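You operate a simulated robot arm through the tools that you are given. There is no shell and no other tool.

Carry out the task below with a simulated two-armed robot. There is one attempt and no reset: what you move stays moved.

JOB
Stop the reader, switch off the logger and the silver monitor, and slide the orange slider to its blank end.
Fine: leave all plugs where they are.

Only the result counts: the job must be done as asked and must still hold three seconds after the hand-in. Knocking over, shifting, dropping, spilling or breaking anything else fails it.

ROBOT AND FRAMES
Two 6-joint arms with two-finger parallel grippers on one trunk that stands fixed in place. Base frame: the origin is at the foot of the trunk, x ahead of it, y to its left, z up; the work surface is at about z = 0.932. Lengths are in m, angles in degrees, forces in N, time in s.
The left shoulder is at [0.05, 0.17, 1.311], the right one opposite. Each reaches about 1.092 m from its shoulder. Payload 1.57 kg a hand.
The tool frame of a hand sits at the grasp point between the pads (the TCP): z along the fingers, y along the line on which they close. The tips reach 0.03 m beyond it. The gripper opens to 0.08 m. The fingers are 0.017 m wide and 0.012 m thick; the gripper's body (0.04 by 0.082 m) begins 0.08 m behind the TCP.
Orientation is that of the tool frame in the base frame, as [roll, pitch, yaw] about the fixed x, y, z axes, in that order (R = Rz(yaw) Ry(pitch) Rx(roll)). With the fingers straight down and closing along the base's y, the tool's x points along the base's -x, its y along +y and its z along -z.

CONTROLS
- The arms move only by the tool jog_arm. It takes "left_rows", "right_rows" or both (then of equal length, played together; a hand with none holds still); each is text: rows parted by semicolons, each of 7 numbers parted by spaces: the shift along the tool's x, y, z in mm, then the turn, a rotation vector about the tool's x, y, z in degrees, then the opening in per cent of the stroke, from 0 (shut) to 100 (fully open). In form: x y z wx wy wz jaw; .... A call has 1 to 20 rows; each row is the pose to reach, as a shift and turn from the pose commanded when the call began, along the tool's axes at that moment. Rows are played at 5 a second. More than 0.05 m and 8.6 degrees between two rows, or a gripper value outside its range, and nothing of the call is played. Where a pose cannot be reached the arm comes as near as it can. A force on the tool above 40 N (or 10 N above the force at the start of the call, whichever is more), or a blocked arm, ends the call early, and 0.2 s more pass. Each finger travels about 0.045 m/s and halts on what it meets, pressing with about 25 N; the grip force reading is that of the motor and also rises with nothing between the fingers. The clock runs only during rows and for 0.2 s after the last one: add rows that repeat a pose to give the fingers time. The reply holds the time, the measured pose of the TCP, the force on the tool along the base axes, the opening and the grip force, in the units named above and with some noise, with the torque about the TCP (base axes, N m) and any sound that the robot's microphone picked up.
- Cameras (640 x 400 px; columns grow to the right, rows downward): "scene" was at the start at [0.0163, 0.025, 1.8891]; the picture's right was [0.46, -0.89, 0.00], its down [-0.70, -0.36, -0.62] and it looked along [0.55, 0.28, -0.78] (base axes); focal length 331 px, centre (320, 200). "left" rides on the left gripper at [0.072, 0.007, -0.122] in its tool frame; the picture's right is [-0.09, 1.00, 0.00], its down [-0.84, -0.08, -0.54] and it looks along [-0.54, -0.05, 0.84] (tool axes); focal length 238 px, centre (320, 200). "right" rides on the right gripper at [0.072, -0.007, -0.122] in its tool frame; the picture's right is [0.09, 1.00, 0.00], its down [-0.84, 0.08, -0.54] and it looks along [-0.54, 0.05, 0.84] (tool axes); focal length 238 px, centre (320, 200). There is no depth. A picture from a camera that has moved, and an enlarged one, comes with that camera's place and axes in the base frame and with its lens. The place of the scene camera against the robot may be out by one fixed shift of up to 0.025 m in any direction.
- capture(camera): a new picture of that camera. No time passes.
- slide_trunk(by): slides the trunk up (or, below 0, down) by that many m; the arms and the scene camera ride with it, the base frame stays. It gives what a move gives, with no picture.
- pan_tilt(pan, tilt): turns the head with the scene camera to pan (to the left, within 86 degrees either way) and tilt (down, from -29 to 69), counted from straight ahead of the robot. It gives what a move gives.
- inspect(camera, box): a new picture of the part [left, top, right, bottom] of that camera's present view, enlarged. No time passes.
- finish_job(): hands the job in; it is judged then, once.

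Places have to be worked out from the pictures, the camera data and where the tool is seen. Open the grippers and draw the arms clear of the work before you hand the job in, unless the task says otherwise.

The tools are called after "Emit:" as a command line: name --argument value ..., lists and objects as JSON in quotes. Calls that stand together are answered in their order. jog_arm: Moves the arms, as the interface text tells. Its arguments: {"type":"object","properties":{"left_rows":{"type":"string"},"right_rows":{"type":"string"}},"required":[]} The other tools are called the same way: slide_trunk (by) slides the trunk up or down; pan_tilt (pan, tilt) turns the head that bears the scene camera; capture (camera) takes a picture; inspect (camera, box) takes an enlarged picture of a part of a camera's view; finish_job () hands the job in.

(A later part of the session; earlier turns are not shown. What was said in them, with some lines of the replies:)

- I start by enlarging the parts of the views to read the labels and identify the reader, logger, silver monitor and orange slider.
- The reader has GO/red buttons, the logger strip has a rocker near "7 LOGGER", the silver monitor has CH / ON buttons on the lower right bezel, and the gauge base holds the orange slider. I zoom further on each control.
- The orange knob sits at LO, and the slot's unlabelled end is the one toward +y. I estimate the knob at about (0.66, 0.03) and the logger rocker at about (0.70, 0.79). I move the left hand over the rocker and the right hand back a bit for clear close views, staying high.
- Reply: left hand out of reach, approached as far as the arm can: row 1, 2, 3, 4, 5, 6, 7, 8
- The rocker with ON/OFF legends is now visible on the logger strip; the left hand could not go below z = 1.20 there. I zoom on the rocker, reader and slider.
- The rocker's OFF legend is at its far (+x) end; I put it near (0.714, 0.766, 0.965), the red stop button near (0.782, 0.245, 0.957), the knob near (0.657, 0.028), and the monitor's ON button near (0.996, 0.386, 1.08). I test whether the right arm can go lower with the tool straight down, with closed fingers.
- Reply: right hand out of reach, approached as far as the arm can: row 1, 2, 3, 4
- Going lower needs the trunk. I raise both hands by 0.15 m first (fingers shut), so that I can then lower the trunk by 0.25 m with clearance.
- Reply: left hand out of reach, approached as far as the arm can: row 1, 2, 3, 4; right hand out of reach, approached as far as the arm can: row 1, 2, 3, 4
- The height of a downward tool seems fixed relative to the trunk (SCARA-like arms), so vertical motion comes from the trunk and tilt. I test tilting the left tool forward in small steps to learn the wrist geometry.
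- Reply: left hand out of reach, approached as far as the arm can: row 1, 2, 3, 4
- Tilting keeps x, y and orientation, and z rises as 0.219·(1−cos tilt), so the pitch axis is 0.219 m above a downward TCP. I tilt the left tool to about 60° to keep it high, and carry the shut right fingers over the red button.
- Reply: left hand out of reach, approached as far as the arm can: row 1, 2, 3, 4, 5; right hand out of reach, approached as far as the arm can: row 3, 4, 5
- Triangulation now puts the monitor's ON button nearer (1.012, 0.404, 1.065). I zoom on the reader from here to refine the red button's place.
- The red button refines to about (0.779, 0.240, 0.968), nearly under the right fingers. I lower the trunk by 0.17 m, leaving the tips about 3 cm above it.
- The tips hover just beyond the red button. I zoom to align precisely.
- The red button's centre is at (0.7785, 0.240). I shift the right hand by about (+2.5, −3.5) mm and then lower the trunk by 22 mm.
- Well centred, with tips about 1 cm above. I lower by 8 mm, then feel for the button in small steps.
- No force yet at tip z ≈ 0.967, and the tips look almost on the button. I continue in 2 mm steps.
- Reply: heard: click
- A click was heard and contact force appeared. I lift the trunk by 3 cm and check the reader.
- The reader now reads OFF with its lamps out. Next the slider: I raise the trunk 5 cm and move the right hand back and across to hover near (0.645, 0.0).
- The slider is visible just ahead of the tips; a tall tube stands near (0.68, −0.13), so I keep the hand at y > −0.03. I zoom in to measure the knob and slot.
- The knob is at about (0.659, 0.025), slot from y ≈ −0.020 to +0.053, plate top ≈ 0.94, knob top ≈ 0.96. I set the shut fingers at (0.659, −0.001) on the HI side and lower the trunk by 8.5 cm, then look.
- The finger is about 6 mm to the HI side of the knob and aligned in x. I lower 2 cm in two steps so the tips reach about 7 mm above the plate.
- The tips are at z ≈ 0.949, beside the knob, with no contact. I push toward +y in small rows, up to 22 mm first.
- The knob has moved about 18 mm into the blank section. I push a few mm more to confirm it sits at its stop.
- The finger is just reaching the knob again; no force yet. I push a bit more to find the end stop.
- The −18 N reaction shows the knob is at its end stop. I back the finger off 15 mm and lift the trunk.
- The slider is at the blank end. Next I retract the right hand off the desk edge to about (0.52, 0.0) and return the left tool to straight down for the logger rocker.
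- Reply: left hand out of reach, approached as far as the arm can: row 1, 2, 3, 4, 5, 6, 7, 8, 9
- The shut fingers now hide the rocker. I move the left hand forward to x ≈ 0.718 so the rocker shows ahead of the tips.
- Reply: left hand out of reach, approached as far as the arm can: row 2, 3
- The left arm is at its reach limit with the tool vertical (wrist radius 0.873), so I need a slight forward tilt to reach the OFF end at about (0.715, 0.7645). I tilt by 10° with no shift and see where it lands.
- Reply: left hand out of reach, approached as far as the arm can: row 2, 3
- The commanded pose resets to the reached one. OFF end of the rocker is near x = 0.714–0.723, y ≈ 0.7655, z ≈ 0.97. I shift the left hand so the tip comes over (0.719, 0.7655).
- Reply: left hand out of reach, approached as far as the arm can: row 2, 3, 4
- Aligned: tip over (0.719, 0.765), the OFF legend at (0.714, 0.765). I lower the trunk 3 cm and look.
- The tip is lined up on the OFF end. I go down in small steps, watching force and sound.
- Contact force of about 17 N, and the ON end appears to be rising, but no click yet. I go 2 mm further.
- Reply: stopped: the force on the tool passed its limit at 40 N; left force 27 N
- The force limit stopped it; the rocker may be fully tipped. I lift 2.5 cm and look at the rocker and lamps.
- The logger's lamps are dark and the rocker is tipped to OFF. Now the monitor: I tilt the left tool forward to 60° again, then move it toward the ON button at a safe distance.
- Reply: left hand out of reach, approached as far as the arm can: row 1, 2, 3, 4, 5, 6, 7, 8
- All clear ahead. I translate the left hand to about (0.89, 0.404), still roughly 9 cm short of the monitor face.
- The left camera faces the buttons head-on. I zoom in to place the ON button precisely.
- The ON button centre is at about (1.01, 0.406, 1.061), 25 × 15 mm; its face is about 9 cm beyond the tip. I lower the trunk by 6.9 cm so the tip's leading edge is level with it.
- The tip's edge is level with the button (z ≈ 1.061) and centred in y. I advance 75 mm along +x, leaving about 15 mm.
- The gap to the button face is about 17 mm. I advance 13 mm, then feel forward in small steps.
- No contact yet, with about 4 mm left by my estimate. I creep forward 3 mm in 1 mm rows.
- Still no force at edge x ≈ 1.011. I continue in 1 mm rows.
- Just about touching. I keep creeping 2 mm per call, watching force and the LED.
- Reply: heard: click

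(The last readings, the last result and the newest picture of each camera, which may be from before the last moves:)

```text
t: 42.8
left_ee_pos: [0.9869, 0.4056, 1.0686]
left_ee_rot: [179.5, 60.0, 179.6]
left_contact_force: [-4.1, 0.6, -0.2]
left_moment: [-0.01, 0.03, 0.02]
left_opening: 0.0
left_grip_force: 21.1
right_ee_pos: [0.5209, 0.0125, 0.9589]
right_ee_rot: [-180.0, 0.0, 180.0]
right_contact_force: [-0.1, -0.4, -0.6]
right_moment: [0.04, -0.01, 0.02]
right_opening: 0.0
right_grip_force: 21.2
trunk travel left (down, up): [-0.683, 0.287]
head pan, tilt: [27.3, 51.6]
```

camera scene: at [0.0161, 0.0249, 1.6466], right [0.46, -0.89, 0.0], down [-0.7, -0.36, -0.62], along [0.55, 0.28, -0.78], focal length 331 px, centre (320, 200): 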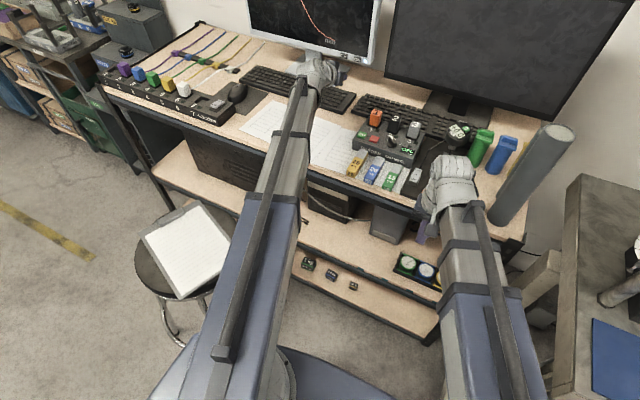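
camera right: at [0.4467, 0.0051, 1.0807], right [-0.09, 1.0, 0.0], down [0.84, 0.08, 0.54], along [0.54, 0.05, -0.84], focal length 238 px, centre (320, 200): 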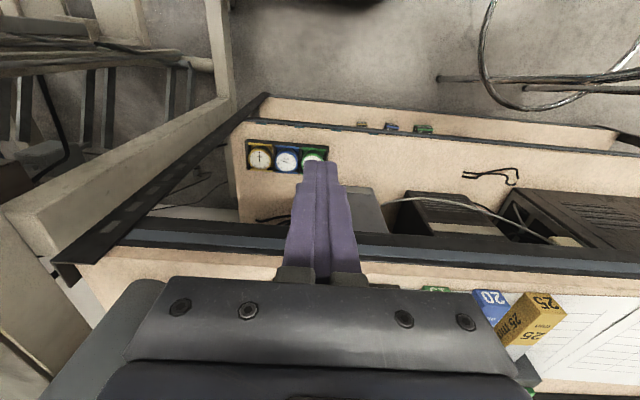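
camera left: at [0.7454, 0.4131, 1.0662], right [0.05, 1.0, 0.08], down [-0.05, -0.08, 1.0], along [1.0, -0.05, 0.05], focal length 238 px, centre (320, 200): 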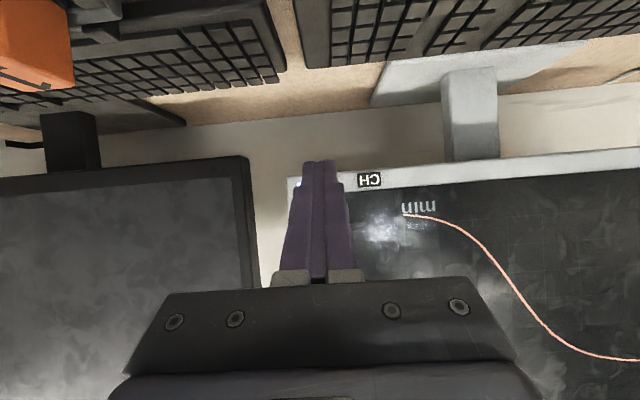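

A click was heard. I draw the left hand straight back along −x and check the monitor.

Emit:
jog_arm --left_rows "5 0 -8.7 0 0 0 0; 15 0 -26 0 0 0 0; 30 0 -52 0 0 0 0; 45 0 -78 0 0 0 0; 60 0 -104 0 0 0 0"

Emit:
capture --camera "left"

Emit:
capture --camera "scene"

```text
t: 44.0
left_ee_pos: [0.8664, 0.4049, 1.0685]
left_ee_rot: [179.5, 60.1, 179.6]
left_contact_force: [0.0, 0.0, -0.5]
left_moment: [-0.01, -0.01, -0.04]
left_opening: 0.0
left_grip_force: 21.2
right_ee_pos: [0.5198, 0.0117, 0.9579]
right_ee_rot: [-180.0, -0.1, 180.0]
right_contact_force: [0.8, 0.4, 0.4]
right_moment: [-0.03, -0.04, -0.03]
right_opening: 0.0
right_grip_force: 21.5
trunk travel left (down, up): [-0.683, 0.287]
head pan, tilt: [27.3, 51.6]
```

```text
taken
camera left: at [0.7242, 0.4128, 1.0663], right [0.05, 1.0, 0.08], down [-0.05, -0.08, 1.0], along [1.0, -0.05, 0.05], focal length 238 px, centre (320, 200)
```

left: 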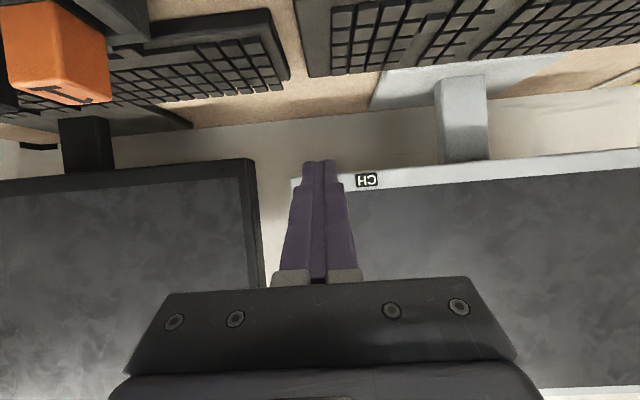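

```text
taken
camera scene: at [0.0158, 0.0249, 1.6465], right [0.46, -0.89, 0.0], down [-0.7, -0.36, -0.62], along [0.55, 0.28, -0.78], focal length 331 px, centre (320, 200)
```

scene: 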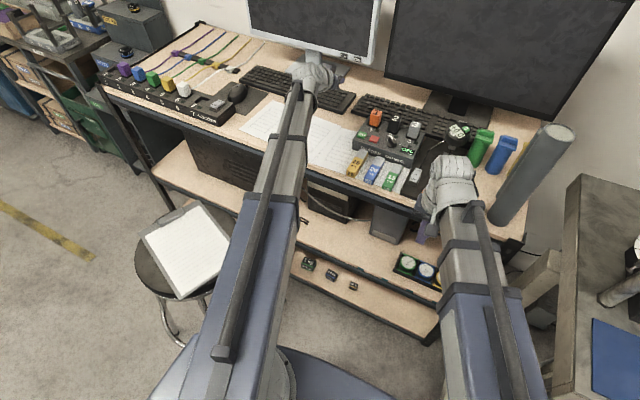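

The silver monitor is dark. I raise the trunk by 0.2 m to clear the desk, then look over everything.

Emit:
slide_trunk --by 0.2

Emit:
jog_arm --left_rows "20 0 -34.6 0 0 0 0; 40 0 -69.3 0 0 0 0; 50 0 -86.6 0 8 0 20; 50 0 -86.6 0 16 0 40; 50 0 -86.6 0 24 0 60; 50 0 -86.6 0 32 0 80; 50 0 -86.6 0 40 0 100; 50 0 -86.6 0 48 0 100; 50 0 -86.6 0 56 0 100; 50 0 -86.6 0 60 0 100; 50 0 -86.6 0 60 0 100"

Emit:
capture --camera "scene"

```text
t: 46.2
left_ee_pos: [0.8673, 0.4055, 1.268]
left_ee_rot: [179.5, 60.0, 179.6]
left_contact_force: [-0.1, 0.9, -0.1]
left_moment: [-0.01, -0.02, -0.01]
left_opening: 0.0002
left_grip_force: 21.4
right_ee_pos: [0.5206, 0.0124, 1.1577]
right_ee_rot: [-180.0, 0.0, -180.0]
right_contact_force: [-0.5, 0.6, -0.5]
right_moment: [-0.02, 0.0, 0.02]
right_opening: 0.0
right_grip_force: 21.1
trunk travel left (down, up): [-0.883, 0.087]
head pan, tilt: [27.3, 51.6]
```

```text
t: 48.6
left_ee_pos: [0.7697, 0.4082, 1.1587]
left_ee_rot: [179.6, 0.0, 179.9]
left_contact_force: [0.6, -0.2, -0.2]
left_moment: [-0.02, 0.0, -0.02]
left_opening: 0.08
left_grip_force: 0.0
left hand out of reach, approached as far as the arm can: row 3, 4, 5, 6, 7, 8, 9, 10, 11
right_ee_pos: [0.5208, 0.0121, 1.1588]
right_ee_rot: [-180.0, 0.0, 180.0]
right_contact_force: [0.7, -0.3, 0.7]
right_moment: [0.01, -0.02, -0.04]
right_opening: 0.0001
right_grip_force: 21.1
trunk travel left (down, up): [-0.883, 0.087]
head pan, tilt: [27.3, 51.6]
```

```text
taken
camera scene: at [0.0162, 0.0249, 1.8465], right [0.46, -0.89, 0.0], down [-0.7, -0.36, -0.62], along [0.55, 0.28, -0.78], focal length 331 px, centre (320, 200)
```

scene: 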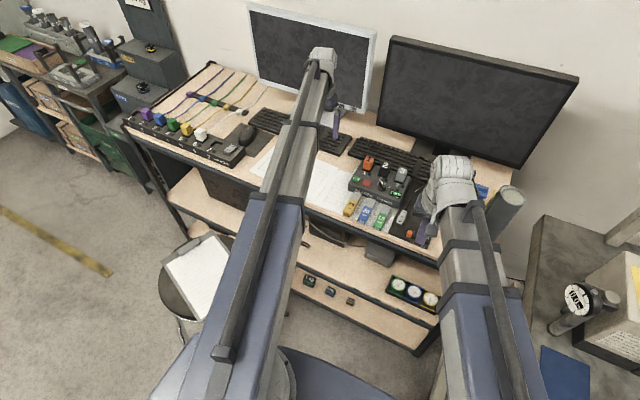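

Now I retract the left hand over the front of the desk (about x = 0.48, y = 0.45) and open the right gripper too.

Emit:
jog_arm --left_rows "45 5 0 0 0 0 100; 90 10 0 0 0 0 100; 135 15 0 0 0 0 100; 180 20 0 0 0 0 100; 225 30 0 0 0 0 100; 260 40 0 0 0 0 100; 290 50 0 0 0 0 100; 290 50 0 0 0 0 100" --right_rows "0 0 0 0 0 0 20; 0 0 0 0 0 0 40; 0 0 0 0 0 0 60; 0 0 0 0 0 0 80; 0 0 0 0 0 0 100; 0 0 0 0 0 0 100; 0 0 0 0 0 0 100; 0 0 0 0 0 0 100"

Emit:
capture --camera "scene"

Emit:
inspect --camera "scene" --box '[330, 140, 450, 250]'

Emit:
inspect --camera "scene" --box '[110, 60, 280, 180]'

Emit:
inspect --camera "scene" --box '[240, 0, 400, 140]'

```text
t: 50.4
left_ee_pos: [0.4794, 0.4605, 1.1583]
left_ee_rot: [179.7, 0.0, 179.9]
left_contact_force: [-0.2, 0.4, -0.3]
left_moment: [-0.04, 0.05, 0.01]
left_opening: 0.0799
left_grip_force: 0.1
right_ee_pos: [0.5213, 0.0118, 1.1583]
right_ee_rot: [180.0, -0.1, -180.0]
right_contact_force: [0.8, 0.6, -0.9]
right_moment: [-0.01, -0.01, 0.0]
right_opening: 0.08
right_grip_force: 0.2
trunk travel left (down, up): [-0.883, 0.087]
head pan, tilt: [27.3, 51.6]
```

```text
taken
camera scene: at [0.0168, 0.0249, 1.8465], right [0.46, -0.89, 0.0], down [-0.7, -0.36, -0.62], along [0.55, 0.28, -0.78], focal length 331 px, centre (320, 200)
```

scene: 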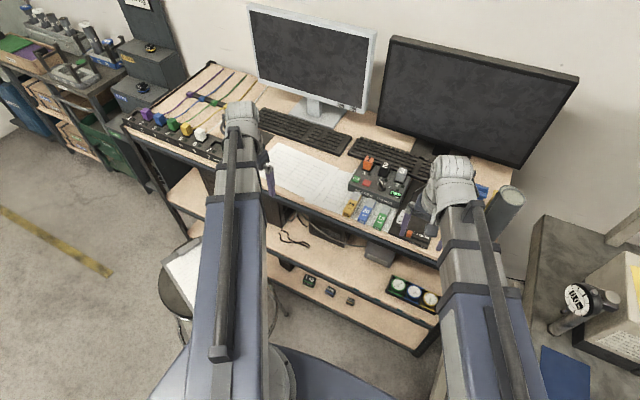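

```text
3.64 times, centred on (390, 195) of scene
camera zoom: at [0.0168, 0.0249, 1.8465], right [0.46, -0.89, 0.0], down [-0.7, -0.36, -0.62], along [0.55, 0.28, -0.78], focal length 1205 px, centre (66, 218)
```

zoom: 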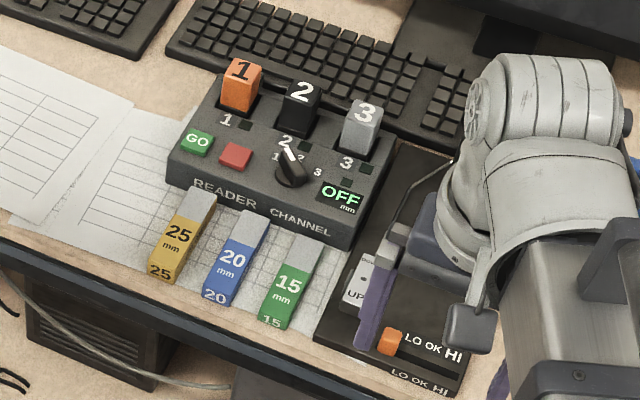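

```text
3.33 times, centred on (195, 120) of scene
camera zoom: at [0.0168, 0.0249, 1.8465], right [0.46, -0.89, 0.0], down [-0.7, -0.36, -0.62], along [0.55, 0.28, -0.78], focal length 1105 px, centre (737, 467)
```

zoom: 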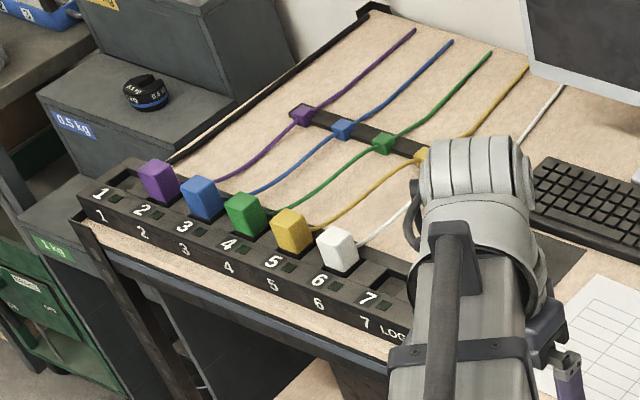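

```text
2.86 times, centred on (320, 70) of scene
camera zoom: at [0.0168, 0.0249, 1.8465], right [0.46, -0.89, 0.0], down [-0.7, -0.36, -0.62], along [0.55, 0.28, -0.78], focal length 947 px, centre (320, 571)
```

zoom: 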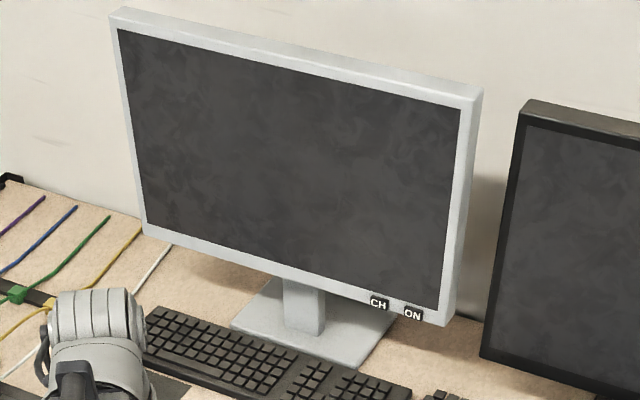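

The reader shows OFF, the logger lamps and monitor LED are dark, the orange slider is at the blank end, and all plugs are in place. Both grippers are open and clear, so I hand in the job.

Emit:
finish_job

```text
The job is handed in.
```

All four actions are done, and I handed the job in with both grippers open and the arms clear of the work.

- **Reader:** stopped with its red button; it now shows OFF and its lamps are out.
- **Logger:** its rocker is tipped to OFF and all its lamps are dark. This press passed the 40 N force limit and the robot stopped itself. The lamps went out, and the last pictures showed nothing out of place.
- **Silver monitor:** switched off with its ON button; the screen and its light are dark.
- **Orange slider:** pushed from LO to the end stop at the unlabelled end of its slot.

In the last pictures all plugs were in place. I saw nothing knocked over or shifted.
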